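You operate a simulated robot arm through the tools that you are given. There is no shell and no other tool. Be economical: measure what you need, move in short steps, check, and stop when the job is done.

Carry out the task below with a simulated robot arm. There is one attempt and no reset: what you move stays moved.

TASK
Put things in order on the dining table. At the end: the yellow cup is on the gold plain brass tray; the teal clay vase stands where the yellow cup stood; the black tin stands where the blue little house stood; the blue little house stands where the teal clay vase stood; whatever was shut is shut again. Leave all else as you found it, and nothing knocked over.

It is judged by the outcome, as a careful person would: the job done as asked, and still so three seconds after it is handed in. It fails if anything else is knocked over, pushed out of place, dropped, spilled or broken.

THE ROBOT
A 7-joint arm with a two-finger parallel gripper, fixed in place. Base frame: the origin is at the foot of the arm, x ahead of it, y to its left, z up; the work surface is at about z = 75. Lengths are in cm, angles in rad, forces in N, time in s.
With the tool pointing down near the work surface it reaches from about 30 to 68 cm from the base axis. Its first joint turns from -1.152 to 1.152 rad. Payload 1.57 kg.
Tool frame: the origin (TCP) lies between the finger pads and is the grasp point; the fingertips stand 3 cm ahead of it; z points along the fingers, y is the line along which they close. The gripper opens to 11 cm. The fingers are 2.4 cm wide and 1.2 cm thick; the gripper's body (4.8 by 11.2 cm) begins 7.8 cm behind the TCP.
Orientation is that of the tool frame in the base frame, as a unit quaternion [x, y, z, w]. With the fingers straight down and closing along the base's y, the tool's x points along the base's -x, its y along +y and its z along -z.

THE INTERFACE
- The arm moves only by the tool nudge_tool. Its argument "motion" is one flat list of numbers, 6 for each row, row after row: the shift along the tool's x, y, z in cm, then the turn, a rotation vector about the tool's x, y, z in rad. In form: [tx, ty, tz, ax, ay, az, tx, ty, tz, ax, ay, az, ...]. A call has 1 to 8 rows; each row shifts and turns the commanded pose from where the row before left it, along the tool's axes as they then stand. "gripper" is the gripper command, from -1 (fully open) to 1 (shut), values between in proportion, set as the call begins (left out, the last holds). A row lasts 0.2 s, in which the tool goes at most 5 cm and 0.15 rad; a call with a longer step from one row to the next is refused whole, and so is a gripper value outside its range. A pose out of reach is approached as far as the arm can. The call stops where the force on the tool passes 40 N (or 10 N more than at its start, if that is more) or the arm is blocked; 0.2 s more then pass. The fingers move at their own pace (about 10.8 cm/s each) and stop on an object; they squeeze with about 28 N. The grip force told is the motor's: it shows also when the fingers shut on nothing. Time passes only in rows, and 0.2 s behind the last, so rows that do not move let the fingers close. It gives the time, the measured TCP pose, the force on the tool (base axes), the opening and the grip force at its end, in the units of the frame above (readings bear some noise).
- Cameras (640 x 400 px; columns grow to the right, rows downward): "scene" is fixed at [17.1, -40.39, 139.18]; the picture's right is [0.69, -0.72, 0.00], its down [-0.48, -0.46, -0.75] and it looks along [0.54, 0.52, -0.66] (base axes); focal length 352 px, centre (320, 200). "wrist" rides on the gripper at [-3.6, 0, -8] in the tool frame; the picture's right is [0.00, -1.00, 0.00], its down [0.97, 0.00, -0.24] and it looks along [0.24, 0.00, 0.97] (tool axes); focal length 218 px, centre (320, 200).
- get_image(camera): a new picture of that camera. No time passes.
- locate(camera, pixels): for up to 12 pixels [column, row] of the newest picture of that camera ("zoom" is the newest enlarged one), the place [x, y, z] in the base frame of the surface seen there, good to about 0.2 cm. No time passes.
- close_up(camera, box): a new picture of the part [left, top, right, bottom] of that camera's present view, enlarged. No time passes.
- sign_off(): hands the job in; it is judged then, once.

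Work in short steps. Measure before you move; look again where a grasp or a placing could have gone wrong, and mend it. You have 80 turns and 38 pictures in all, the two below and enlarged ones among them. Open the gripper and draw the arm clear of the work before you hand the job in, unless the task says otherwise; then end with one line.

The tools are called after "Request:" as name(argument=value, ...) on one line, values as JSON. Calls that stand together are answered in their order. nudge_tool: Moves the arm, as the interface text tells. Its arguments: {"type":"object","properties":{"motion":{"type":"array","items":{"type":"number"}},"gripper":{"type":"number"}},"required":["motion"]} The other tools are called the same way: get_image (camera) takes a picture; locate (camera, pixels) gives the place of the surface under pixels of a picture; close_up (camera, box) takes an enlarged picture of a part of a camera's view; sign_off () hands the job in.

At the start:

```text
time_s: 0.0
tcp_pos: [44.76, -7.11, 101.55]
tcp_rot: [0.0, 1.0, -0.001, -0.001]
wrist_force: [-0.7, -0.3, -0.2]
grip_width: 11.01
finger_force: 0.0
```

scene: 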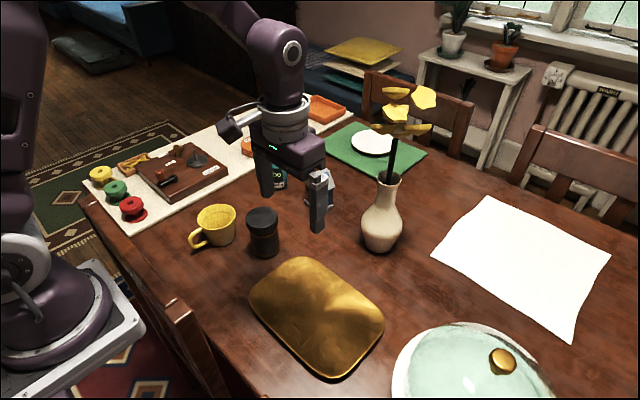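
wrist: 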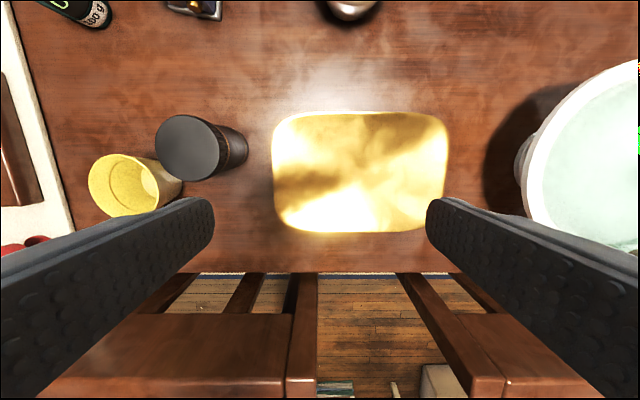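

The scene view shows the yellow cup (215,225), black tin (262,230), tray (315,315) and a dome (470,365). I can't see the teal vase or the blue house yet, so I'll look closer.

Request:
close_up(camera="scene", box=[180, 80, 440, 260])

Request:
close_up(camera="scene", box=[380, 300, 580, 400])

```text
2.22 times, centred on (310, 170) of scene
```

zoom: 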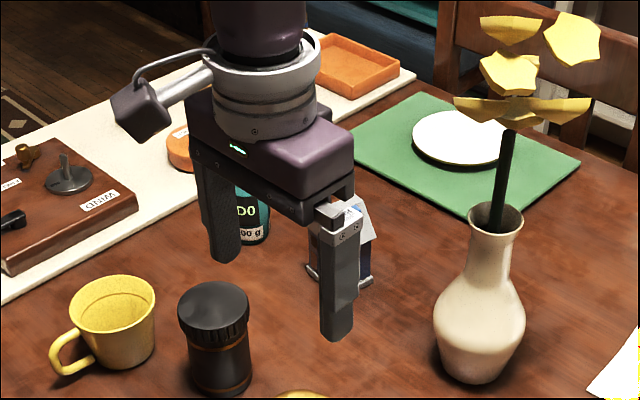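

```text
3.20 times, centred on (480, 350) of scene
```

zoom: 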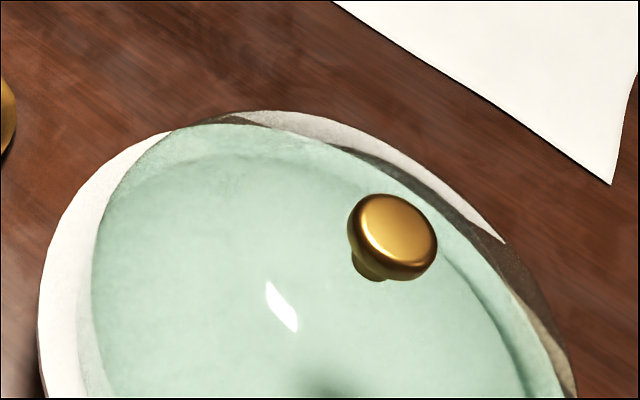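

The dome seems to hide something dark, probably the vase. I'll measure the main points first.

Request:
get_image(camera="scene")

Request:
locate(camera="scene", pixels=[[502, 360], [450, 330], [396, 390], [560, 395], [215, 215], [262, 216], [315, 315], [279, 180], [328, 195], [380, 245], [250, 295], [320, 378]])

Request:
nudge_tool(motion=[0, -4.5, -2, 0, 0, 0, 0, -4.5, -2, 0, 0, 0, 0, -4.5, 0, 0, 0, 0, 0, -4.5, 0, 0, 0, 0])

Request:
get_image(camera="wrist")

Request:
get_image(camera="scene")

```text
33 pictures are left
```

scene: 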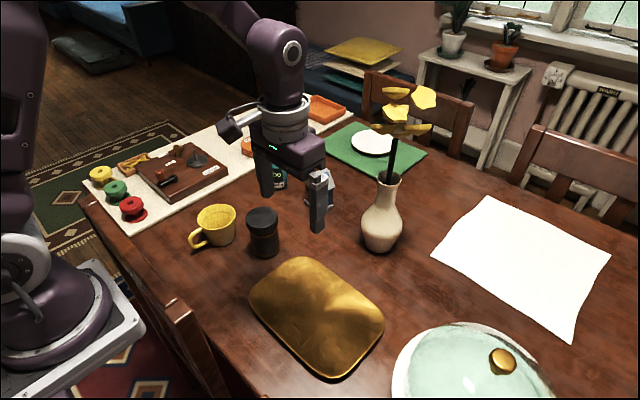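

```text
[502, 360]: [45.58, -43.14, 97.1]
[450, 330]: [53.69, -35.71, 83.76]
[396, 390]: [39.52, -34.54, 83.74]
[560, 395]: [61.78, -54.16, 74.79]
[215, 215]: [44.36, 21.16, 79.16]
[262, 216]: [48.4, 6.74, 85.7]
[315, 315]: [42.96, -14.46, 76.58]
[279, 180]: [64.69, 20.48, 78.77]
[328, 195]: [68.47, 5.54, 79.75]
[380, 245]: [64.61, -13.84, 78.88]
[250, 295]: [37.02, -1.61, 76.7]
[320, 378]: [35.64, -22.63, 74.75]
```

```text
time_s: 1.0
tcp_pos: [44.76, -25.23, 105.34]
tcp_rot: [-0.001, 1.0, 0.0, 0.0]
wrist_force: [0.3, -0.1, -0.2]
grip_width: 10.99
finger_force: 0.0
```

```text
32 pictures are left
```

wrist: 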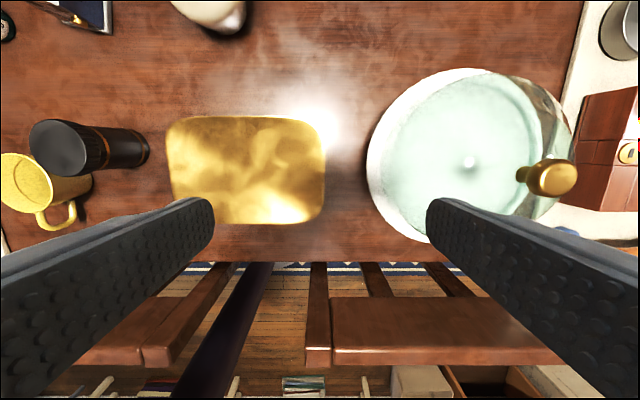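

```text
31 pictures are left
```

scene: 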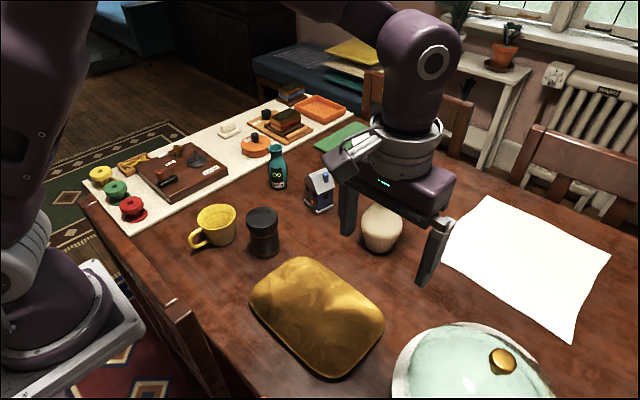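

Now the house (320,190) and a teal bottle (277,168) are in view. I'll zoom on them and check the rest of the table to the right.

Request:
close_up(camera="scene", box=[190, 90, 350, 260])

Request:
nudge_tool(motion=[0, -4.5, -2, 0, 0, 0, 0, -4.5, -2, 0, 0, 0, 0, -4.5, 0, 0, 0, 0, 0, -4.5, 0, 0, 0, 0])

Request:
get_image(camera="wrist")

```text
2.35 times, centred on (270, 175) of scene
```

zoom: 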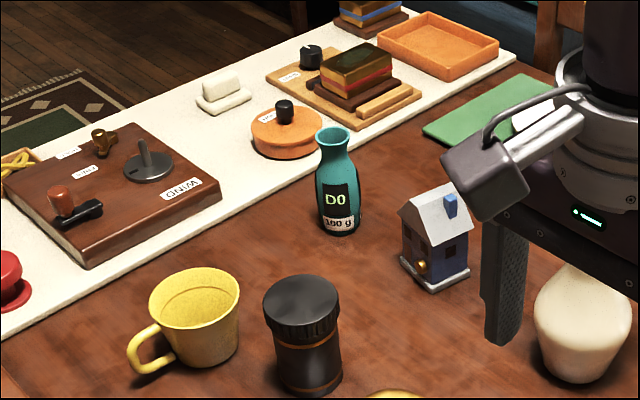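

```text
time_s: 2.0
tcp_pos: [44.91, -42.96, 109.17]
tcp_rot: [-0.001, 1.0, 0.001, -0.001]
wrist_force: [0.5, -0.3, 0.2]
grip_width: 11.01
finger_force: 0.0
```

```text
29 pictures are left
```

wrist: 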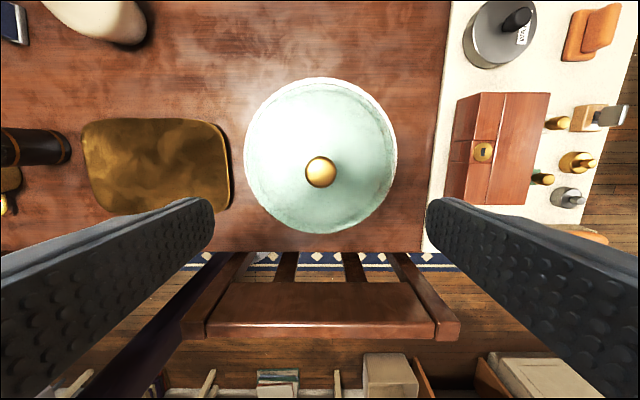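

The teal clay vase is the bottle at (277,168), and nothing is stacked in the destination spots except the objects themselves. I'll move over the left cluster at this height to measure from above.

Request:
nudge_tool(motion=[0, 4.8, 0, 0, 0, 0, 0, 4.8, 0, 0, 0, 0, 0, 4.8, 0, 0, 0, 0, 0, 4.8, 0, 0, 0, 0, 0, 4.8, 0, 0, 0, 0, 0, 4.8, 0, 0, 0, 0, 0, 4.8, 0, 0, 0, 0, 0, 4.8, 0, 0, 0, 0])

Request:
nudge_tool(motion=[0, 4.8, 0, 0, 0, 0, 0, 4.8, 0, 0, 0, 0, 0, 4.8, 0, 0, 0, 0, -1.5, 4, 0, 0, 0, 0, -1.5, 0, 0, 0, 0, 0])

Request:
get_image(camera="wrist")

```text
time_s: 3.8
tcp_pos: [44.66, -4.58, 109.61]
tcp_rot: [0.0, 1.0, 0.0, 0.0]
wrist_force: [-0.8, 0.9, 0.7]
grip_width: 11.01
finger_force: 0.1
```

```text
time_s: 5.0
tcp_pos: [47.85, 13.64, 109.71]
tcp_rot: [0.0, 1.0, 0.0, 0.0]
wrist_force: [-0.5, 0.0, 0.7]
grip_width: 10.98
finger_force: 0.1
```

```text
28 pictures are left
```

wrist: 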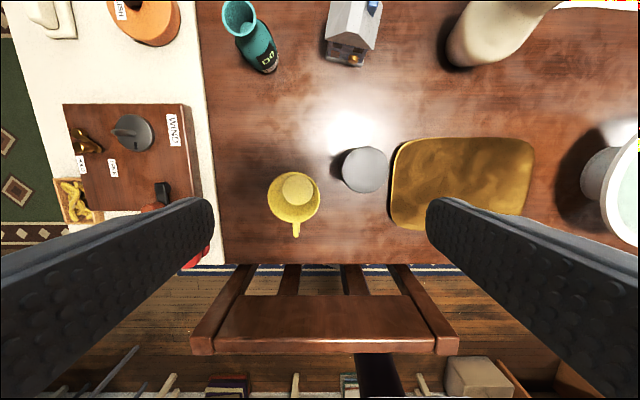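

I have a clean top view, so I'll measure the cup, tin, vase and house.

Request:
locate(camera="wrist", pixels=[[269, 197], [319, 197], [294, 173], [295, 222], [296, 234], [298, 188], [366, 169], [343, 168], [387, 168], [366, 148], [366, 191], [240, 16]])

Request:
locate(camera="wrist", pixels=[[224, 15], [256, 15], [265, 72], [250, 60], [278, 55], [326, 40], [381, 10], [340, 20], [328, 62], [362, 66], [345, 55], [333, 5]])

Request:
close_up(camera="wrist", box=[200, 0, 420, 250])

Request:
get_image(camera="scene")

```text
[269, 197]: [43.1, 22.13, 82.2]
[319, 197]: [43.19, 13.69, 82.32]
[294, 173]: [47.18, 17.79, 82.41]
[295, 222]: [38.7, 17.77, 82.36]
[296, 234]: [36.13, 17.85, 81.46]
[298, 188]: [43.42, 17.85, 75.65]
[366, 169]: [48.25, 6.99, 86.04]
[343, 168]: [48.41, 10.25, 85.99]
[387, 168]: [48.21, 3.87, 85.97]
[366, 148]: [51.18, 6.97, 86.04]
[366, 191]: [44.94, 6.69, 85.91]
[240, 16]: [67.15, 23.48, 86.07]
```

```text
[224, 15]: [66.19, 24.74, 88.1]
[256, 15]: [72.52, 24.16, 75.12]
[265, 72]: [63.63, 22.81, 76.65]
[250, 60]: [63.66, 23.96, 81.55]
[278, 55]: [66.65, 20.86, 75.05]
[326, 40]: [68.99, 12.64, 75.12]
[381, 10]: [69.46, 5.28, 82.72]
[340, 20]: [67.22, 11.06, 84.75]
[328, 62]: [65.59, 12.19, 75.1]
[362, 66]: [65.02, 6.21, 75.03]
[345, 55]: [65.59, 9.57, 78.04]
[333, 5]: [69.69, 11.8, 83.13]
```

```text
1.60 times, centred on (310, 125) of wrist
```

zoom: 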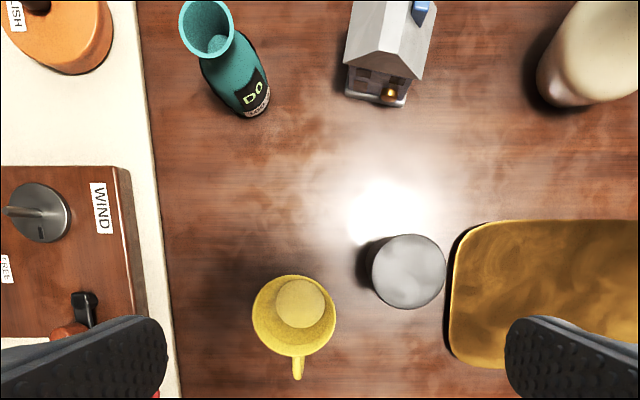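

```text
26 pictures are left
```

scene: 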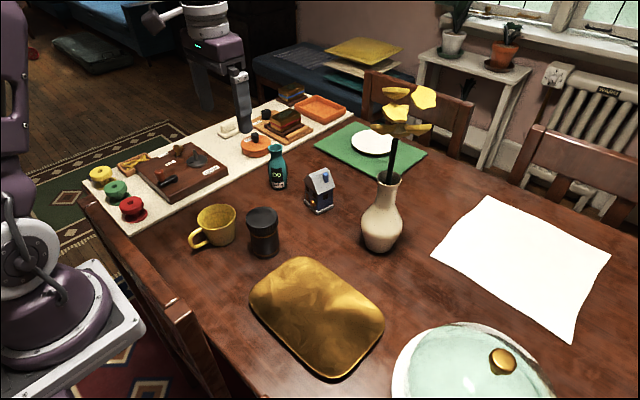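

I'll take a close-up of the vase and house in the unobstructed scene view for accurate centres.

Request:
close_up(camera="scene", box=[250, 130, 350, 220])

```text
4.44 times, centred on (300, 175) of scene
```

zoom: 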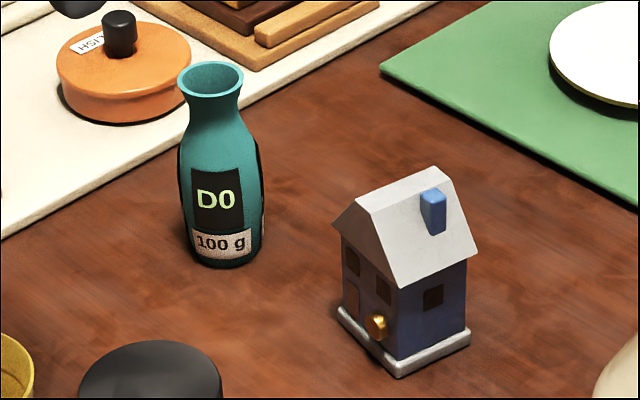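

Request:
locate(camera="zoom", pixels=[[180, 75], [242, 72], [208, 64], [210, 98], [180, 170], [262, 170], [220, 170], [187, 245], [255, 245], [222, 265], [222, 255], [192, 105]])

Request:
locate(camera="zoom", pixels=[[337, 310], [400, 374], [470, 340], [337, 222], [400, 285], [477, 250], [437, 168], [358, 202], [398, 345], [466, 315], [342, 260], [430, 320]])

```text
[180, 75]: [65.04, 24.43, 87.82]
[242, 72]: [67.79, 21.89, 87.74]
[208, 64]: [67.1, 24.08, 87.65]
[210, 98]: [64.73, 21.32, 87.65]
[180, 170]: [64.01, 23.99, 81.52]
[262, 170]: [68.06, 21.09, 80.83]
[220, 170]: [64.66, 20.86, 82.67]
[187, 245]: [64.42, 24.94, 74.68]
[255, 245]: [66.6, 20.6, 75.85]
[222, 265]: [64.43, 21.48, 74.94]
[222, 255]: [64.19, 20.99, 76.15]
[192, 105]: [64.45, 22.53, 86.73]
```

```text
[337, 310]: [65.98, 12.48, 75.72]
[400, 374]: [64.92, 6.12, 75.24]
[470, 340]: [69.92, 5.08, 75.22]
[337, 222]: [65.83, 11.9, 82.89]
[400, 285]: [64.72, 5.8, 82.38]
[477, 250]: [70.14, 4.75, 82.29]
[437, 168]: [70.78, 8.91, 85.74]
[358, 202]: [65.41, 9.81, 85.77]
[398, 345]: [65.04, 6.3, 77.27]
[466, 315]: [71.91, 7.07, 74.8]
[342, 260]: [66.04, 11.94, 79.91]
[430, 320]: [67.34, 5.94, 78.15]
```

Vase centre is about (66.1,22.9), house about (68,8.8) with yaw about -0.17, cup (43,17.85) and tin (48.2,7). Next I'll measure the tray.

Request:
locate(camera="wrist", pixels=[[393, 185], [460, 137], [534, 185], [460, 185], [460, 170], [408, 223], [520, 150], [420, 150]])

Request:
locate(camera="scene", pixels=[[303, 257], [382, 324], [330, 377], [250, 295], [315, 315], [280, 287], [340, 320], [345, 285], [285, 340], [256, 138], [250, 150], [268, 152]])

```text
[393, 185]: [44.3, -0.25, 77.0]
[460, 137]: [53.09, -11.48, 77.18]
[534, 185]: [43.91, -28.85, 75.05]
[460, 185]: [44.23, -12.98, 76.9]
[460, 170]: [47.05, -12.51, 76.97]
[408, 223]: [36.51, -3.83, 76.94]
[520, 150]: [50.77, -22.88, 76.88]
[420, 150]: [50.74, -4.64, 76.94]
```

```text
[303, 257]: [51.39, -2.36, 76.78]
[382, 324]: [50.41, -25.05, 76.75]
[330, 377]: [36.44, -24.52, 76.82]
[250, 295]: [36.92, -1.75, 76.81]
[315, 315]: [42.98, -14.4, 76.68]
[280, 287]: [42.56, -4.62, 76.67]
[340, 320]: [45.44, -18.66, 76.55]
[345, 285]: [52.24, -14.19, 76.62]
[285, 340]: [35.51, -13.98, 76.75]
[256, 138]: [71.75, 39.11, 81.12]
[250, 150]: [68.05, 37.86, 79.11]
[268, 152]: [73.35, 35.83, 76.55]
```

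The tray is flat at z≈76.8 with its centre near (44,-13.4). I'll position above the cup and come down to just over the rim.

Request:
nudge_tool(motion=[2.42, 2.1, 3, 0, 0, 0, 2.42, 2.1, 3, 0, 0, 0, 0, 0, 4.5, 0, 0, 0, 0, 0, 4.5, 0, 0, 0, 0, 0, 4.5, 0, 0, 0, 0, 0, 0, 0, 0, 0], gripper=-1)

Request:
get_image(camera="wrist")

```text
time_s: 6.4
tcp_pos: [42.94, 17.88, 90.21]
tcp_rot: [0.0, 1.0, 0.0, 0.0]
wrist_force: [-0.1, 0.0, -0.2]
grip_width: 10.98
finger_force: 0.1
```

```text
24 pictures are left
```

wrist: 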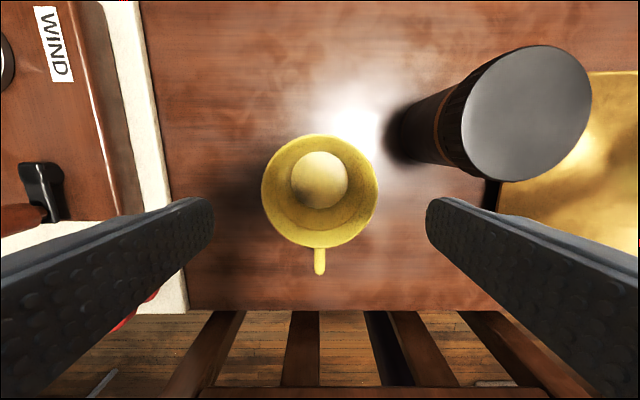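

The cup is centred between the fingers (320,190). I'll go down to z≈80.5 and close.

Request:
nudge_tool(motion=[0, 0, 4.8, 0, 0, 0, 0, 0, 4.7, 0, 0, 0, 0, 0, 0, 0, 0, 0])

Request:
nudge_tool(motion=[0, 0, 0, 0, 0, 0, 0, 0, 0, 0, 0, 0, 0, 0, 0, 0, 0, 0], gripper=1)

Request:
nudge_tool(motion=[0, 0, -1.5, 0, 0, 0, 0, 0, -3, 0, 0, 0, 0, 0, 0, 0, 0, 0])

Request:
get_image(camera="scene")

```text
time_s: 7.2
tcp_pos: [42.82, 18.06, 80.56]
tcp_rot: [0.0, 1.0, 0.0, -0.001]
wrist_force: [0.1, -0.3, 0.2]
grip_width: 10.99
finger_force: 0.0
```

```text
time_s: 8.0
tcp_pos: [42.84, 18.12, 80.63]
tcp_rot: [0.0, 1.0, 0.0, 0.0]
wrist_force: [0.8, 1.0, -0.2]
grip_width: 7.48
finger_force: 28.2
```

```text
time_s: 8.8
tcp_pos: [42.83, 18.1, 85.04]
tcp_rot: [0.0, 1.0, -0.001, 0.0]
wrist_force: [-1.5, 1.7, 2.2]
grip_width: 7.6
finger_force: 28.0
```

```text
23 pictures are left
```

scene: 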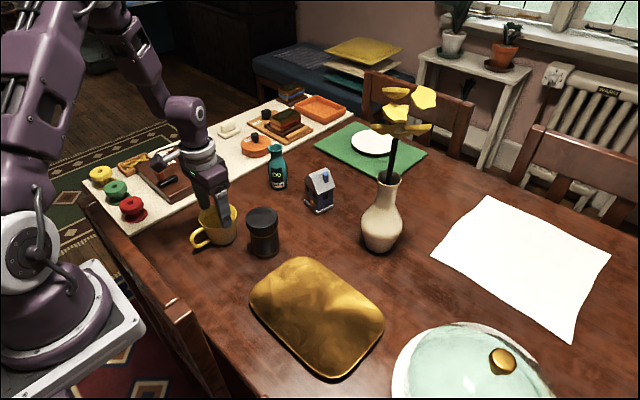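

The cup's position in the picture hardly changed, so I'm not sure it lifted. I'll look closer.

Request:
close_up(camera="scene", box=[170, 170, 290, 270])

Request:
get_image(camera="wrist")

```text
4.00 times, centred on (230, 220) of scene
```

zoom: 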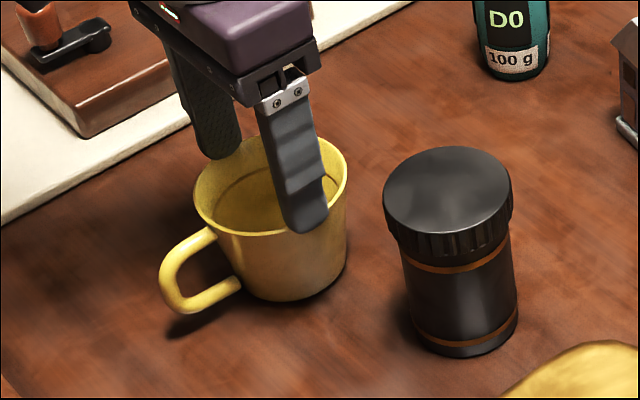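

```text
21 pictures are left
```

wrist: 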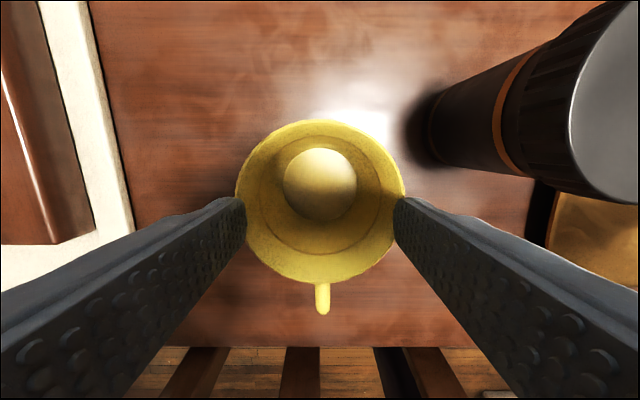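

Request:
locate(camera="wrist", pixels=[[320, 121], [320, 282], [300, 122], [345, 275], [320, 175], [240, 190], [401, 190]])

```text
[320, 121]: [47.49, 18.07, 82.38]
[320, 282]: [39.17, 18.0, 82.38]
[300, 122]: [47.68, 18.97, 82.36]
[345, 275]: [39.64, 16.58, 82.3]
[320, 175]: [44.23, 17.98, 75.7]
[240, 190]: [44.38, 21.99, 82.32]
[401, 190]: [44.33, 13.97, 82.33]
```

The cup did not lift. Its rim is still at z=82.3 and the tapered walls slipped, moving the centre to about (43.35,18.0). I'll switch to a wall grip with one finger inside, tilted 0.17 rad to match the taper.

Request:
nudge_tool(motion=[0, 0, 0, 0, 0, 0, 0, 0, 0, 0, 0, 0, 0, 0, -4.5, 0, 0, 0, 0, 0, -3.5, 0, 0, 0, -0.26, 2.7, 1.5, 0, 0, 0, -0.26, 2.6, 1.4, 0, 0, 0, 0, 0, 0, 0.085, 0, 0, 0, 0, 0, 0.085, 0, 0], gripper=-1)

Request:
nudge_tool(motion=[0, 0, 0, 0, 0, 0, 0, 0, 0, 0, 0, 0], gripper=0.05)

Request:
get_image(camera="wrist")

```text
time_s: 10.6
tcp_pos: [43.42, 23.13, 90.11]
tcp_rot: [0.0, 0.996, -0.085, 0.0]
wrist_force: [0.0, 0.2, -1.1]
grip_width: 11.01
finger_force: 0.2
```

```text
time_s: 11.2
tcp_pos: [43.4, 23.27, 90.16]
tcp_rot: [-0.001, 0.996, -0.085, 0.001]
wrist_force: [0.7, -0.3, -0.1]
grip_width: 5.26
finger_force: 0.0
```

```text
20 pictures are left
```

wrist: 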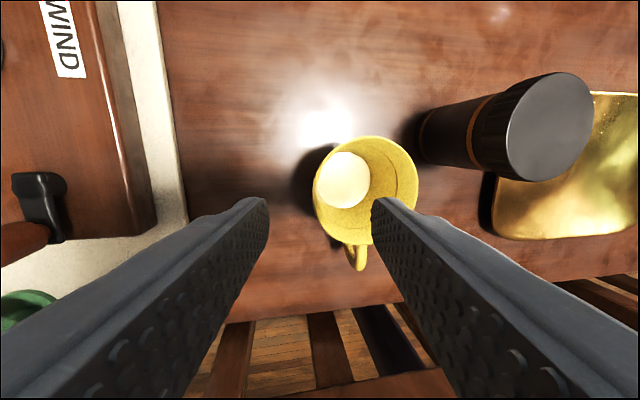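

The left wall of the cup sits between the fingers (wall offset about +0.4 cm). I'll descend along the tool axis and close.

Request:
nudge_tool(motion=[0, 0, 3, 0, 0, 0, 0, 0, 3, 0, 0, 0, 0, 0, 3, 0, 0, 0, 0, 0, 0, 0, 0, 0])

Request:
nudge_tool(motion=[0, 0, 0, 0, 0, 0, 0, 0, 0, 0, 0, 0, 0, 0, 0, 0, 0, 0], gripper=1)

Request:
nudge_tool(motion=[0, -0.08, -0.5, 0, 0, 0, 0, -0.17, -1, 0, 0, 0, 0, -0.34, -2, 0, 0, 0, 0, 0, 0, 0, 0, 0])

Request:
get_image(camera="wrist")

```text
time_s: 12.2
tcp_pos: [43.5, 21.61, 81.44]
tcp_rot: [0.0, 0.996, -0.084, 0.0]
wrist_force: [0.9, -0.5, 0.9]
grip_width: 5.22
finger_force: 0.0
```

```text
time_s: 13.0
tcp_pos: [43.57, 21.68, 81.37]
tcp_rot: [-0.001, 0.996, -0.084, 0.0]
wrist_force: [0.5, 0.0, -0.2]
grip_width: 0.31
finger_force: 24.4
```

```text
time_s: 14.0
tcp_pos: [43.45, 21.57, 84.89]
tcp_rot: [0.0, 0.996, -0.085, 0.0]
wrist_force: [-0.7, -0.2, -2.3]
grip_width: 0.3
finger_force: 24.2
```

```text
19 pictures are left
```

wrist: 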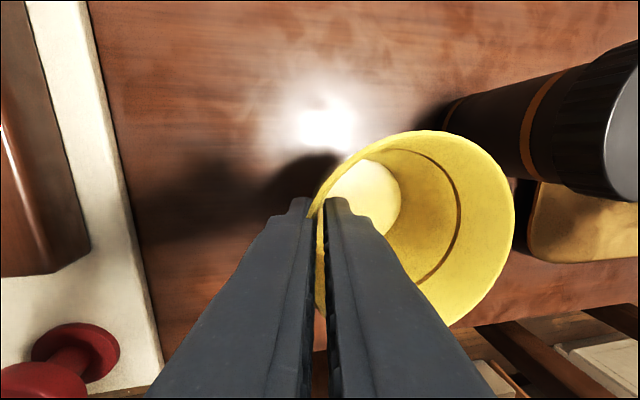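

The force of -2.3 N and the picture show the cup is held. I'll lift it to clear the tin, then carry it over the tray.

Request:
nudge_tool(motion=[0, -0.57, -3.28, 0, 0, 0, 0, -0.57, -3.28, 0, 0, 0, 0, -0.57, -3.28, 0, 0, 0, 0, 0, 0, 0, 0, 0])

Request:
nudge_tool(motion=[-0.3, -1.93, 0.333, 0, 0, 0, -0.3, -4.51, 0.777, 0, 0, 0, 0, -4.51, 0.777, 0, 0, 0, 0, -4.51, 0.777, 0, 0, 0, 0, -4.51, 0.777, 0, 0, 0, 0, -4.51, 0.777, 0, 0, 0, 0, -4.51, 0.777, 0, 0, 0, 0, -1.93, 0.333, 0, 0, 0])

Request:
get_image(camera="scene")

```text
time_s: 15.0
tcp_pos: [43.33, 21.6, 95.04]
tcp_rot: [0.0, 0.996, -0.085, 0.0]
wrist_force: [0.0, -0.5, -1.1]
grip_width: 0.31
finger_force: 24.7
```

```text
time_s: 16.8
tcp_pos: [44.1, -9.9, 94.88]
tcp_rot: [0.0, 0.996, -0.085, 0.001]
wrist_force: [0.2, 0.0, -2.1]
grip_width: 0.33
finger_force: 24.3
```

```text
18 pictures are left
```

scene: 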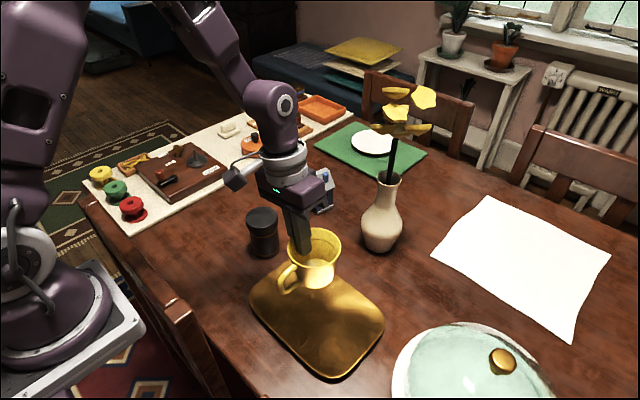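

The cup hangs level over the tray. I'll lower it to just above the tray, then go gently to contact.

Request:
nudge_tool(motion=[0, 0.475, 2.76, 0, 0, 0, 0, 0.475, 2.76, 0, 0, 0, 0, 0.475, 2.76, 0, 0, 0, 0, 0.475, 2.76, 0, 0, 0, 0, 0, 0, 0, 0, 0])

Request:
nudge_tool(motion=[0, 0.035, 0.2, 0, 0, 0, 0, 0.035, 0.2, 0, 0, 0, 0, 0, 0, 0, 0, 0])

Request:
close_up(camera="scene", box=[240, 220, 400, 340])

```text
time_s: 18.0
tcp_pos: [43.93, -9.82, 83.9]
tcp_rot: [0.001, 0.996, -0.085, 0.0]
wrist_force: [0.2, 0.1, -0.9]
grip_width: 0.33
finger_force: 24.3
```

```text
time_s: 18.8
tcp_pos: [44.06, -9.75, 83.28]
tcp_rot: [0.0, 0.996, -0.085, 0.0]
wrist_force: [-0.7, 0.3, -2.3]
grip_width: 0.34
finger_force: 24.0
```

```text
3.33 times, centred on (320, 280) of scene
```

zoom: 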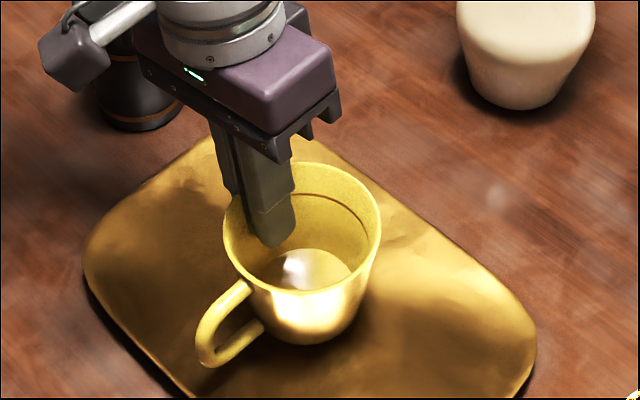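

Nearly down. I'll take small steps until the force rises.

Request:
nudge_tool(motion=[0, 0.026, 0.15, 0, 0, 0, 0, 0.026, 0.15, 0, 0, 0, 0, 0, 0, 0, 0, 0])

Request:
nudge_tool(motion=[0, 0.017, 0.1, 0, 0, 0, 0, 0.017, 0.1, 0, 0, 0, 0, 0, 0, 0, 0, 0])

```text
time_s: 19.6
tcp_pos: [44.12, -9.65, 82.97]
tcp_rot: [0.0, 0.996, -0.086, 0.001]
wrist_force: [1.2, -4.7, 18.8]
grip_width: 0.33
finger_force: 24.3
```

```text
time_s: 20.4
tcp_pos: [44.02, -9.6, 82.7]
tcp_rot: [0.0, 0.996, -0.084, -0.001]
wrist_force: [1.1, -3.8, 19.6]
grip_width: 0.35
finger_force: 24.8
```

Contact at 19 N. I'll open part way and withdraw along the tool axis.

Request:
nudge_tool(motion=[0, 0, 0, 0, 0, 0, 0, 0, 0, 0, 0, 0, 0, 0, 0, 0, 0, 0], gripper=0.3)

Request:
nudge_tool(motion=[0, 0, -1, 0, 0, 0, 0, 0, -3, 0, 0, 0, 0, 0, -4.5, 0, 0, 0, 0, 0, -4.5, 0, 0, 0, 0, 0, -4.5, 0, 0, 0, 0, 0, 0, 0, 0, 0])

Request:
get_image(camera="scene")

```text
time_s: 21.2
tcp_pos: [44.06, -9.67, 82.74]
tcp_rot: [-0.001, 0.996, -0.084, 0.0]
wrist_force: [0.3, 0.7, -0.2]
grip_width: 3.88
finger_force: 0.0
```

```text
time_s: 22.6
tcp_pos: [44.06, -6.53, 100.06]
tcp_rot: [0.001, 0.996, -0.085, 0.0]
wrist_force: [0.0, 0.2, 0.6]
grip_width: 3.85
finger_force: 0.2
```

```text
16 pictures are left
```

scene: 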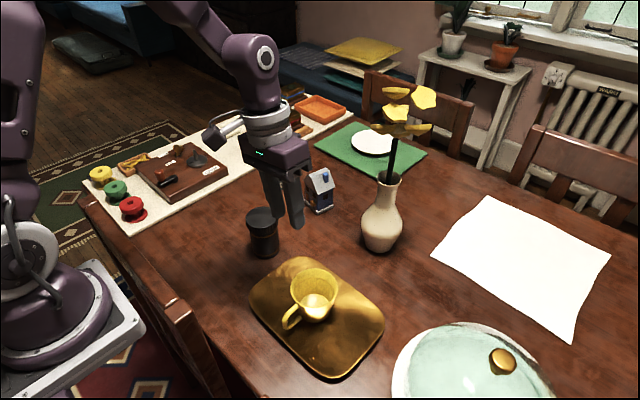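

The cup stands upright on the tray. I'll now untilt, carry across and set up a tilted radial pose for the vase (yaw 0.333, tilt 0.3).

Request:
nudge_tool(motion=[0, 0, 0, -0.085, 0, 0, 0, 0, 0, -0.085, 0, 0, 0, 4.72, 0, 0, 0, 0, 0, 4.72, 0, 0, 0, 0, 0, 4.72, 0, 0, 0, 0, 0, 4.72, 0, 0, 0, 0, 0, 4.72, 0, 0, 0, 0, 0, 4.72, 0, 0, 0, 0], gripper=-0.45)

Request:
nudge_tool(motion=[-4.6, 0, 0, 0, 0, 0, -4.6, 0, 0, 0, 0, 0, 0, 0, 0, 0, 0, -0.111, 0, 0, 0, 0, 0, -0.111, 0, 0, 0, 0, 0, -0.111, 0, 0, 0, 0, -0.1, 0, 0, 0, 0, 0, -0.1, 0, 0, 0, 0, 0, -0.1, 0])

```text
time_s: 24.4
tcp_pos: [44.07, 21.7, 100.1]
tcp_rot: [0.0, 1.0, 0.0, -0.001]
wrist_force: [-0.2, 0.0, -0.7]
grip_width: 7.96
finger_force: 0.1
```

```text
time_s: 26.2
tcp_pos: [53.2, 21.59, 99.98]
tcp_rot: [-0.164, 0.975, 0.025, 0.148]
wrist_force: [-1.3, 0.1, 0.3]
grip_width: 7.99
finger_force: 0.1
```

The pose is right. Now to the pre-grasp point, 12 cm back along the tool axis.

Request:
nudge_tool(motion=[-2.2, -1.0, 3.13, 0, 0, 0, -2.2, -1.0, 3.13, 0, 0, 0, -2.2, -1.0, 3.13, 0, 0, 0, 0, 0, 0, 0, 0, 0])

Request:
get_image(camera="wrist")

```text
time_s: 27.2
tcp_pos: [62.86, 21.7, 92.97]
tcp_rot: [-0.164, 0.975, 0.025, 0.147]
wrist_force: [0.0, 0.1, -0.2]
grip_width: 8.01
finger_force: 0.0
```

```text
15 pictures are left
```

wrist: 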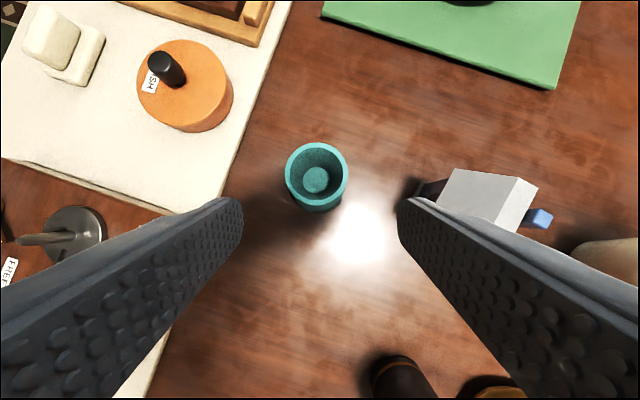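

The vase is centred (317,175). I'll verify its rim centre.

Request:
locate(camera="wrist", pixels=[[287, 175], [346, 175], [316, 145], [317, 203], [316, 180]])

```text
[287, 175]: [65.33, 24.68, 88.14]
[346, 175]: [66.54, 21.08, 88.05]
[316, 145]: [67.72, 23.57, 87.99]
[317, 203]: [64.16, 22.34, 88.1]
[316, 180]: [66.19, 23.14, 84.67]
```

Rim centre is (65.95,22.9,88.1). I'll advance along the tool axis to z≈81.6 and grip.

Request:
nudge_tool(motion=[0.1, 0, 3, 0, 0, 0, 0.1, 0, 3, 0, 0, 0, 0, 0, 3, 0, 0, 0, 0, 0, 2.9, 0, 0, 0, 0, 0, 0, 0, 0, 0])

Request:
nudge_tool(motion=[0, 0, 0, 0, 0, 0, 0, 0, 0, 0, 0, 0, 0, 0, 0, 0, 0, 0], gripper=1)

```text
time_s: 28.4
tcp_pos: [66.07, 22.77, 81.5]
tcp_rot: [-0.164, 0.975, 0.024, 0.148]
wrist_force: [0.1, 0.2, 0.4]
grip_width: 7.97
finger_force: 0.1
```

```text
time_s: 29.2
tcp_pos: [66.12, 22.8, 81.51]
tcp_rot: [-0.164, 0.975, 0.025, 0.147]
wrist_force: [-0.3, 0.0, -0.3]
grip_width: 4.93
finger_force: 28.0
```

Gripped at 4.93 cm. I'll lift straight up, slowly, and check the load.

Request:
nudge_tool(motion=[-0.09, 0, -0.29, 0, 0, 0, -0.15, 0, -0.48, 0, 0, 0, -0.3, 0, -0.95, 0, 0, 0, -0.45, 0, -1.43, 0, 0, 0, 0, 0, 0, 0, 0, 0])

Request:
close_up(camera="scene", box=[220, 100, 360, 220])

```text
time_s: 30.4
tcp_pos: [65.8, 22.88, 84.81]
tcp_rot: [-0.164, 0.975, 0.025, 0.148]
wrist_force: [-0.3, 0.4, -0.7]
grip_width: 4.93
finger_force: 28.2
```

```text
3.33 times, centred on (290, 160) of scene
```

zoom: 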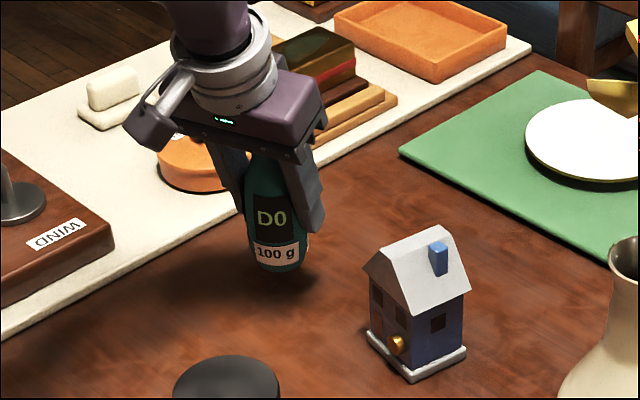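

Held upright. I'll raise it, then carry it over the cup's old spot.

Request:
nudge_tool(motion=[-0.74, 0, -2.39, 0, 0, 0, -0.74, 0, -2.39, 0, 0, 0, 3.667, 0.439, -1.137, 0, 0, 0, 3.667, 0.439, -1.137, 0, 0, 0, 3.667, 0.439, -1.137, 0, 0, 0, 3.667, 0.439, -1.137, 0, 0, 0, 3.667, 0.439, -1.137, 0, 0, 0, 3.667, 0.439, -1.137, 0, 0, 0])

Request:
nudge_tool(motion=[0, 0, 0, 0, 0, 0])

```text
time_s: 32.2
tcp_pos: [43.2, 17.77, 90.13]
tcp_rot: [-0.164, 0.975, 0.025, 0.147]
wrist_force: [-0.3, -0.5, -0.4]
grip_width: 4.93
finger_force: 28.6
```

```text
time_s: 32.6
tcp_pos: [43.05, 17.69, 90.05]
tcp_rot: [-0.164, 0.975, 0.025, 0.148]
wrist_force: [-0.4, -0.2, -1.0]
grip_width: 4.92
finger_force: 27.7
```

Over the spot. I'll lower it to about 0.4 cm above the table, then ease down.

Request:
nudge_tool(motion=[0.8, 0.03, 2.58, 0, 0, 0, 0.8, 0.03, 2.58, 0, 0, 0, 0.8, 0.03, 2.58, 0, 0, 0, 0, 0, 0, 0, 0, 0])

Request:
nudge_tool(motion=[0.045, 0, 0.145, 0, 0, 0, 0.045, 0, 0.145, 0, 0, 0, 0, 0, 0, 0, 0, 0])

Request:
nudge_tool(motion=[0.045, 0, 0.145, 0, 0, 0, 0, 0, 0, 0, 0, 0])

```text
time_s: 33.6
tcp_pos: [43.18, 17.76, 81.84]
tcp_rot: [-0.164, 0.975, 0.025, 0.148]
wrist_force: [0.8, -0.1, -1.2]
grip_width: 4.9
finger_force: 28.4
```

```text
time_s: 34.4
tcp_pos: [43.18, 17.77, 81.6]
tcp_rot: [-0.164, 0.975, 0.025, 0.149]
wrist_force: [-5.3, -2.0, 20.8]
grip_width: 4.94
finger_force: 27.9
```

```text
time_s: 35.0
tcp_pos: [43.34, 17.83, 81.24]
tcp_rot: [-0.164, 0.975, 0.025, 0.149]
wrist_force: [-4.7, 0.3, 21.1]
grip_width: 4.96
finger_force: 28.4
```

Contact made. I'll release to 8 cm and retreat along the tool axis.

Request:
nudge_tool(motion=[0, 0, 0, 0, 0, 0, 0, 0, 0, 0, 0, 0, 0, 0, 0, 0, 0, 0], gripper=-0.45)

Request:
nudge_tool(motion=[0, 0, -1.5, 0, 0, 0, 0, 0, -3, 0, 0, 0, 0, 0, -4.5, 0, 0, 0, 0, 0, -4.5, 0, 0, 0, 0, 0, -4.5, 0, 0, 0, 0, 0, 0, 0, 0, 0])

Request:
get_image(camera="scene")

```text
time_s: 35.8
tcp_pos: [43.21, 17.83, 81.21]
tcp_rot: [-0.164, 0.975, 0.024, 0.148]
wrist_force: [0.0, -0.2, 0.9]
grip_width: 7.98
finger_force: 0.0
```

```text
time_s: 37.2
tcp_pos: [38.5, 16.13, 98.54]
tcp_rot: [-0.164, 0.975, 0.025, 0.148]
wrist_force: [-0.6, 0.3, 0.3]
grip_width: 7.96
finger_force: 0.1
```

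```text
13 pictures are left
```

scene: 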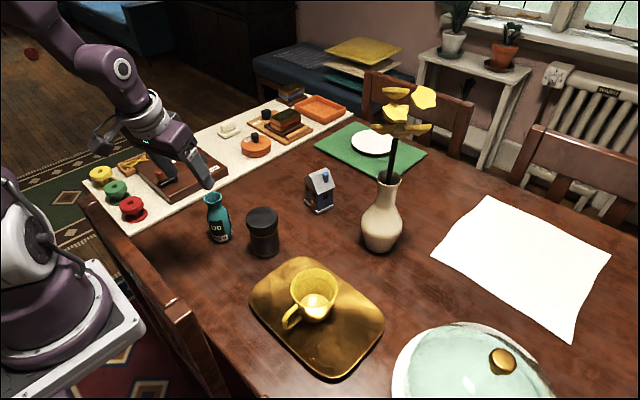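

The vase stands at the cup's old place. I'll reorient for the house (yaw -0.166, tilt 0.3) and move to its pre-grasp.

Request:
nudge_tool(motion=[0, 0, 0, 0, 0.1, 0, 0, 0, 0, 0, 0.1, 0, 0, 0, 0, 0, 0.1, 0, 0, 0, 0, 0, 0, 0.125, 0, 0, 0, 0, 0, 0.125, 0, 0, 0, 0, 0, 0.125, 0, 0, 0, 0, 0, 0.125], gripper=-0.7)

Request:
nudge_tool(motion=[-4.45, -0.38, 0, 0, 0, 0, -4.45, -0.38, 0, 0, 0, 0, -4.45, -0.38, 0, 0, 0, 0, -4.45, -0.38, 0, 0, 0, 0, -4.45, -0.38, 2, 0, 0, 0, -4.45, -0.38, 2, 0, 0, 0, 0, 0, 1, 0, -0.15, 0, 0, 0, 0.7, 0, -0.15, 0])

Request:
get_image(camera="wrist")

```text
time_s: 38.8
tcp_pos: [38.26, 16.15, 98.5]
tcp_rot: [0.085, 0.996, 0.0, 0.0]
wrist_force: [0.5, -0.1, -0.5]
grip_width: 9.33
finger_force: 0.0
```

```text
time_s: 40.6
tcp_pos: [64.41, 9.53, 92.83]
tcp_rot: [0.083, 0.985, -0.012, 0.15]
wrist_force: [-0.5, -0.7, -0.1]
grip_width: 9.35
finger_force: 0.1
```

```text
12 pictures are left
```

wrist: 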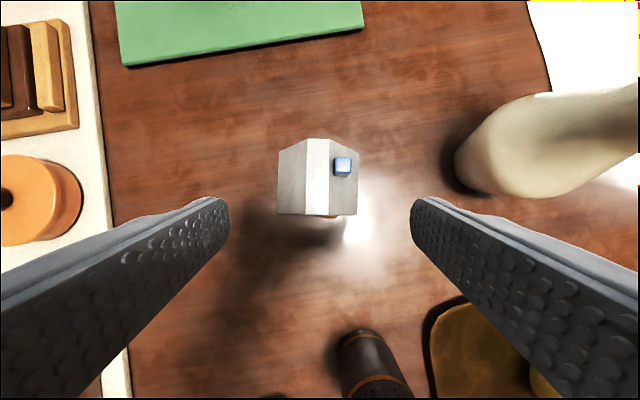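

The house is aligned with the fingers. I'll measure the roof edges.

Request:
locate(camera="wrist", pixels=[[279, 153], [279, 212], [356, 153], [356, 212], [318, 141], [318, 213], [318, 178], [343, 160], [330, 216]])

```text
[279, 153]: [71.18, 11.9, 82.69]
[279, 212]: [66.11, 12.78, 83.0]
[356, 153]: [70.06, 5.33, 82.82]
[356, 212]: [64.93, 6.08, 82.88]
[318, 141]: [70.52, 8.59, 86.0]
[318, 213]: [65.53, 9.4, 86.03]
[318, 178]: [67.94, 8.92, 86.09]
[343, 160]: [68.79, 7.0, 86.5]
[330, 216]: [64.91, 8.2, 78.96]
```

Roof centre is (68.05,9.0), yaw -0.17. I'll advance 12.5 cm along the tool axis and grip.

Request:
nudge_tool(motion=[0, 0.04, 3.5, 0, 0, 0, 0, 0.04, 3.5, 0, 0, 0, 0, 0, 3, 0, 0, 0, 0, 0, 2.5, 0, 0, 0, 0, 0, 0, 0, 0, 0])

Request:
nudge_tool(motion=[0, 0, 0, 0, 0, 0, 0, 0, 0, 0, 0, 0, 0, 0, 0, 0, 0, 0], gripper=1)

Request:
nudge_tool(motion=[-0.09, 0, -0.29, 0, 0, 0, -0.15, 0, -0.48, 0, 0, 0, -0.15, 0, -0.48, 0, 0, 0, -0.3, 0, -0.95, 0, 0, 0, 0, 0, 0, 0, 0, 0])

Request:
close_up(camera="scene", box=[260, 120, 400, 230])

```text
time_s: 41.8
tcp_pos: [67.96, 8.85, 80.97]
tcp_rot: [0.082, 0.985, -0.012, 0.149]
wrist_force: [-0.6, -0.3, 0.4]
grip_width: 9.38
finger_force: 0.2
```

```text
time_s: 42.6
tcp_pos: [68.05, 8.75, 80.94]
tcp_rot: [0.082, 0.985, -0.012, 0.149]
wrist_force: [-0.2, 0.8, 0.0]
grip_width: 7.11
finger_force: 28.2
```

```text
time_s: 43.8
tcp_pos: [67.8, 8.76, 83.2]
tcp_rot: [0.083, 0.985, -0.012, 0.149]
wrist_force: [0.9, -0.5, -1.5]
grip_width: 7.11
finger_force: 27.8
```

```text
3.64 times, centred on (330, 175) of scene
```

zoom: 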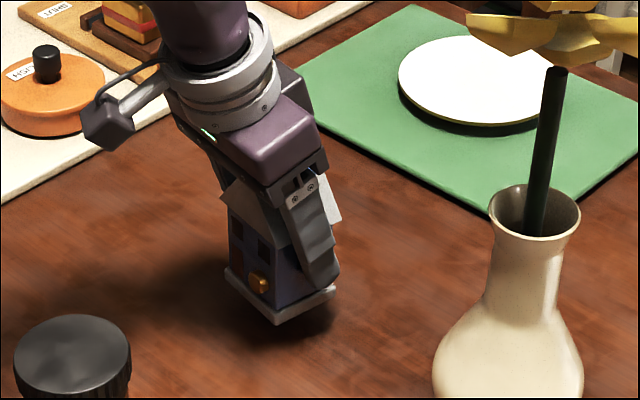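

The house is lifted level. I'll carry it to the vase's old spot at (65.95,22.9).

Request:
nudge_tool(motion=[1.0, 3.385, -0.306, 0, 0, 0, 1.0, 3.385, -0.306, 0, 0, 0, 1.0, 3.385, -0.306, 0, 0, 0, 1.0, 3.385, -0.306, 0, 0, 0, 0, 0, 0, 0, 0, 0])

Request:
nudge_tool(motion=[0.27, 0, 0.88, 0, 0, 0, 0.27, 0, 0.88, 0, 0, 0, 0, 0, 0, 0, 0, 0])

```text
time_s: 45.0
tcp_pos: [66.11, 22.92, 83.21]
tcp_rot: [0.083, 0.985, -0.012, 0.15]
wrist_force: [-0.1, 0.4, -2.3]
grip_width: 7.12
finger_force: 28.3
```

```text
time_s: 45.8
tcp_pos: [66.14, 22.97, 81.31]
tcp_rot: [0.082, 0.985, -0.013, 0.149]
wrist_force: [0.3, 0.4, -1.4]
grip_width: 7.08
finger_force: 28.2
```

Easing down to contact.

Request:
nudge_tool(motion=[0.06, 0, 0.145, 0, 0, 0, 0.06, 0, 0.145, 0, 0, 0, 0, 0, 0, 0, 0, 0])

Request:
nudge_tool(motion=[0.03, 0, 0.1, 0, 0, 0, 0, 0, 0, 0, 0, 0])

```text
time_s: 46.6
tcp_pos: [66.1, 22.97, 81.18]
tcp_rot: [0.083, 0.985, -0.012, 0.149]
wrist_force: [-0.3, 0.6, -2.2]
grip_width: 7.09
finger_force: 27.8
```

```text
time_s: 47.2
tcp_pos: [66.16, 23.08, 81.11]
tcp_rot: [0.083, 0.985, -0.013, 0.149]
wrist_force: [-1.7, 0.8, 3.4]
grip_width: 7.09
finger_force: 28.6
```

Request:
nudge_tool(motion=[0.03, 0, 0.1, 0, 0, 0, 0, 0, 0, 0, 0, 0])

Request:
nudge_tool(motion=[0, 0, 0, 0, 0, 0, 0, 0, 0, 0, 0, 0, 0, 0, 0, 0, 0, 0], gripper=-0.7)

Request:
nudge_tool(motion=[0, 0, -1.5, 0, 0, 0, 0, 0, -3, 0, 0, 0, 0, 0, -4, 0, 0, 0, 0, 0, -4, 0, 0, 0, 0, 0, -4, 0, 0, 0, 0, 0, 0, 0, 0, 0])

Request:
get_image(camera="wrist")

```text
time_s: 47.8
tcp_pos: [66.1, 22.9, 81.01]
tcp_rot: [0.082, 0.985, -0.012, 0.15]
wrist_force: [-3.5, 1.0, 15.0]
grip_width: 7.09
finger_force: 28.5
```

```text
time_s: 48.6
tcp_pos: [66.01, 22.94, 80.79]
tcp_rot: [0.083, 0.985, -0.012, 0.149]
wrist_force: [-0.5, -1.1, -0.3]
grip_width: 9.32
finger_force: 0.1
```

```text
time_s: 50.0
tcp_pos: [61.47, 23.77, 96.69]
tcp_rot: [0.082, 0.985, -0.014, 0.149]
wrist_force: [0.2, 0.4, -1.2]
grip_width: 9.33
finger_force: 0.0
```

```text
10 pictures are left
```

wrist: 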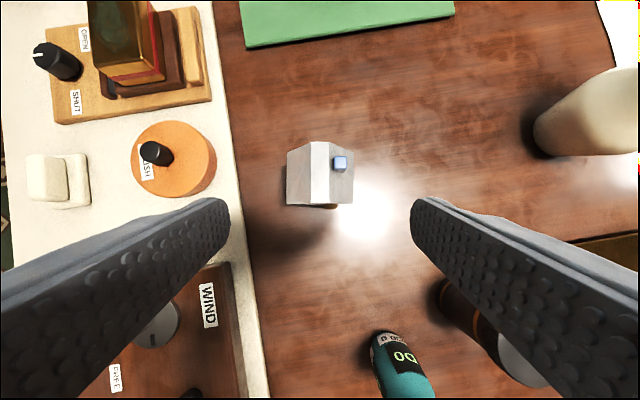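

The house stands well. I'll go to the tin pre-grasp in the same tilted orientation.

Request:
locate(camera="wrist", pixels=[[320, 143], [320, 202], [289, 152], [289, 203], [353, 152], [353, 203]])

Request:
nudge_tool(motion=[2.43, -3.12, -0.13, 0, 0, 0, 2.43, -3.12, -0.13, 0, 0, 0, 2.43, -3.12, -0.13, 0, 0, 0, 2.43, -3.12, -0.13, 0, 0, 0, 2.43, -3.12, -0.13, 0, 0, 0, 2.43, -3.12, -0.13, 0, 0, 0, 0, 0, 0, 0, 0, 0], gripper=-0.55)

Request:
get_image(camera="wrist")

```text
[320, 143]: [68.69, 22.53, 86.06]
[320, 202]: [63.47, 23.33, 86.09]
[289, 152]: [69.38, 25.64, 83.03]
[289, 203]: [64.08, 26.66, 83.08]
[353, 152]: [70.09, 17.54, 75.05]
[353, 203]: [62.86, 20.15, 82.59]
```

```text
time_s: 51.6
tcp_pos: [44.4, 7.83, 92.87]
tcp_rot: [0.084, 0.985, -0.013, 0.149]
wrist_force: [0.3, 0.4, 0.2]
grip_width: 8.55
finger_force: 0.1
```

```text
9 pictures are left
```

wrist: 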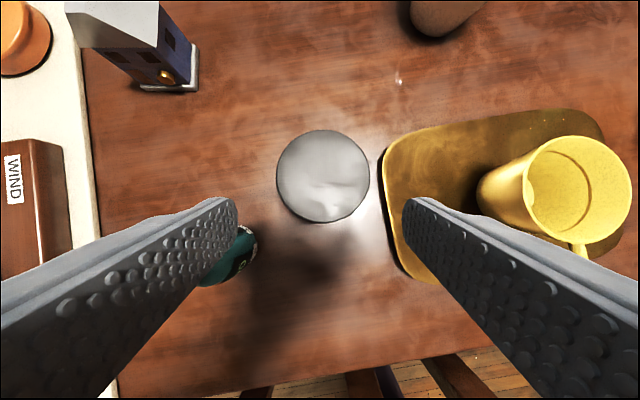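

Request:
locate(camera="wrist", pixels=[[278, 176], [368, 176], [323, 132], [323, 220], [323, 176]])

```text
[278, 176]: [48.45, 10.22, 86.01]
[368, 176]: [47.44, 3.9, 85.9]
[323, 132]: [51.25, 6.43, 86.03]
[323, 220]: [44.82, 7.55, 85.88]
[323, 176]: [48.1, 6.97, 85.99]
```

Tin centre is (48.0,7.0). I'll advance with a small -y correction and grip.

Request:
nudge_tool(motion=[0, -0.1, 3.5, 0, 0, 0, 0, -0.1, 3.5, 0, 0, 0, 0, 0, 3.2, 0, 0, 0, 0, 0, 2.5, 0, 0, 0, 0, 0, 0, 0, 0, 0])

Request:
nudge_tool(motion=[0, 0, 0, 0, 0, 0, 0, 0, 0, 0, 0, 0, 0, 0, 0, 0, 0, 0], gripper=1)

Request:
nudge_tool(motion=[-0.09, 0, -0.29, 0, 0, 0, -0.15, 0, -0.48, 0, 0, 0, -0.15, 0, -0.48, 0, 0, 0, -0.3, 0, -0.95, 0, 0, 0, 0, 0, 0, 0, 0, 0])

Request:
close_up(camera="scene", box=[180, 170, 320, 280])

```text
time_s: 52.8
tcp_pos: [47.79, 7.15, 80.74]
tcp_rot: [0.082, 0.985, -0.012, 0.149]
wrist_force: [0.6, -0.6, -0.6]
grip_width: 8.53
finger_force: 0.1
```

```text
time_s: 53.6
tcp_pos: [47.85, 7.06, 80.97]
tcp_rot: [0.083, 0.985, -0.013, 0.149]
wrist_force: [0.3, -1.7, -0.1]
grip_width: 6.78
finger_force: 28.1
```

```text
time_s: 54.8
tcp_pos: [47.93, 6.94, 83.29]
tcp_rot: [0.083, 0.985, -0.013, 0.15]
wrist_force: [-0.3, 0.3, -2.2]
grip_width: 6.81
finger_force: 28.0
```

```text
3.64 times, centred on (250, 225) of scene
```

zoom: 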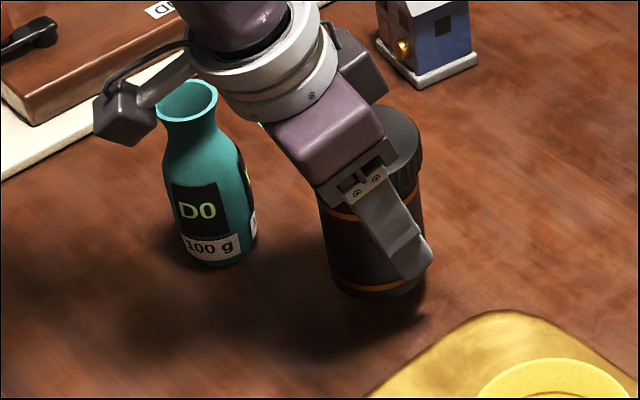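

Tin lifted upright. I'll carry it to the house's old spot.

Request:
nudge_tool(motion=[-0.3, 0, -0.95, 0, 0, 0, -3.08, 0.893, 0.962, 0, 0, 0, -3.08, 0.893, 0.962, 0, 0, 0, -3.08, 0.893, 0.962, 0, 0, 0, -3.08, 0.893, 0.962, 0, 0, 0, -3.08, 0.893, 0.962, 0, 0, 0, -3.08, 0.893, 0.962, 0, 0, 0, 0, 0, 0, 0, 0, 0])

Request:
nudge_tool(motion=[0.27, 0, 0.86, 0, 0, 0, 0.27, 0, 0.86, 0, 0, 0, 0.27, 0, 0.86, 0, 0, 0, 0, 0, 0, 0, 0, 0])

```text
time_s: 56.6
tcp_pos: [67.96, 8.75, 84.19]
tcp_rot: [0.082, 0.985, -0.012, 0.148]
wrist_force: [-0.3, 0.4, -0.4]
grip_width: 6.77
finger_force: 27.8
```

```text
time_s: 57.6
tcp_pos: [67.79, 8.83, 81.45]
tcp_rot: [0.083, 0.985, -0.013, 0.149]
wrist_force: [-0.1, -0.1, -0.8]
grip_width: 6.82
finger_force: 27.8
```

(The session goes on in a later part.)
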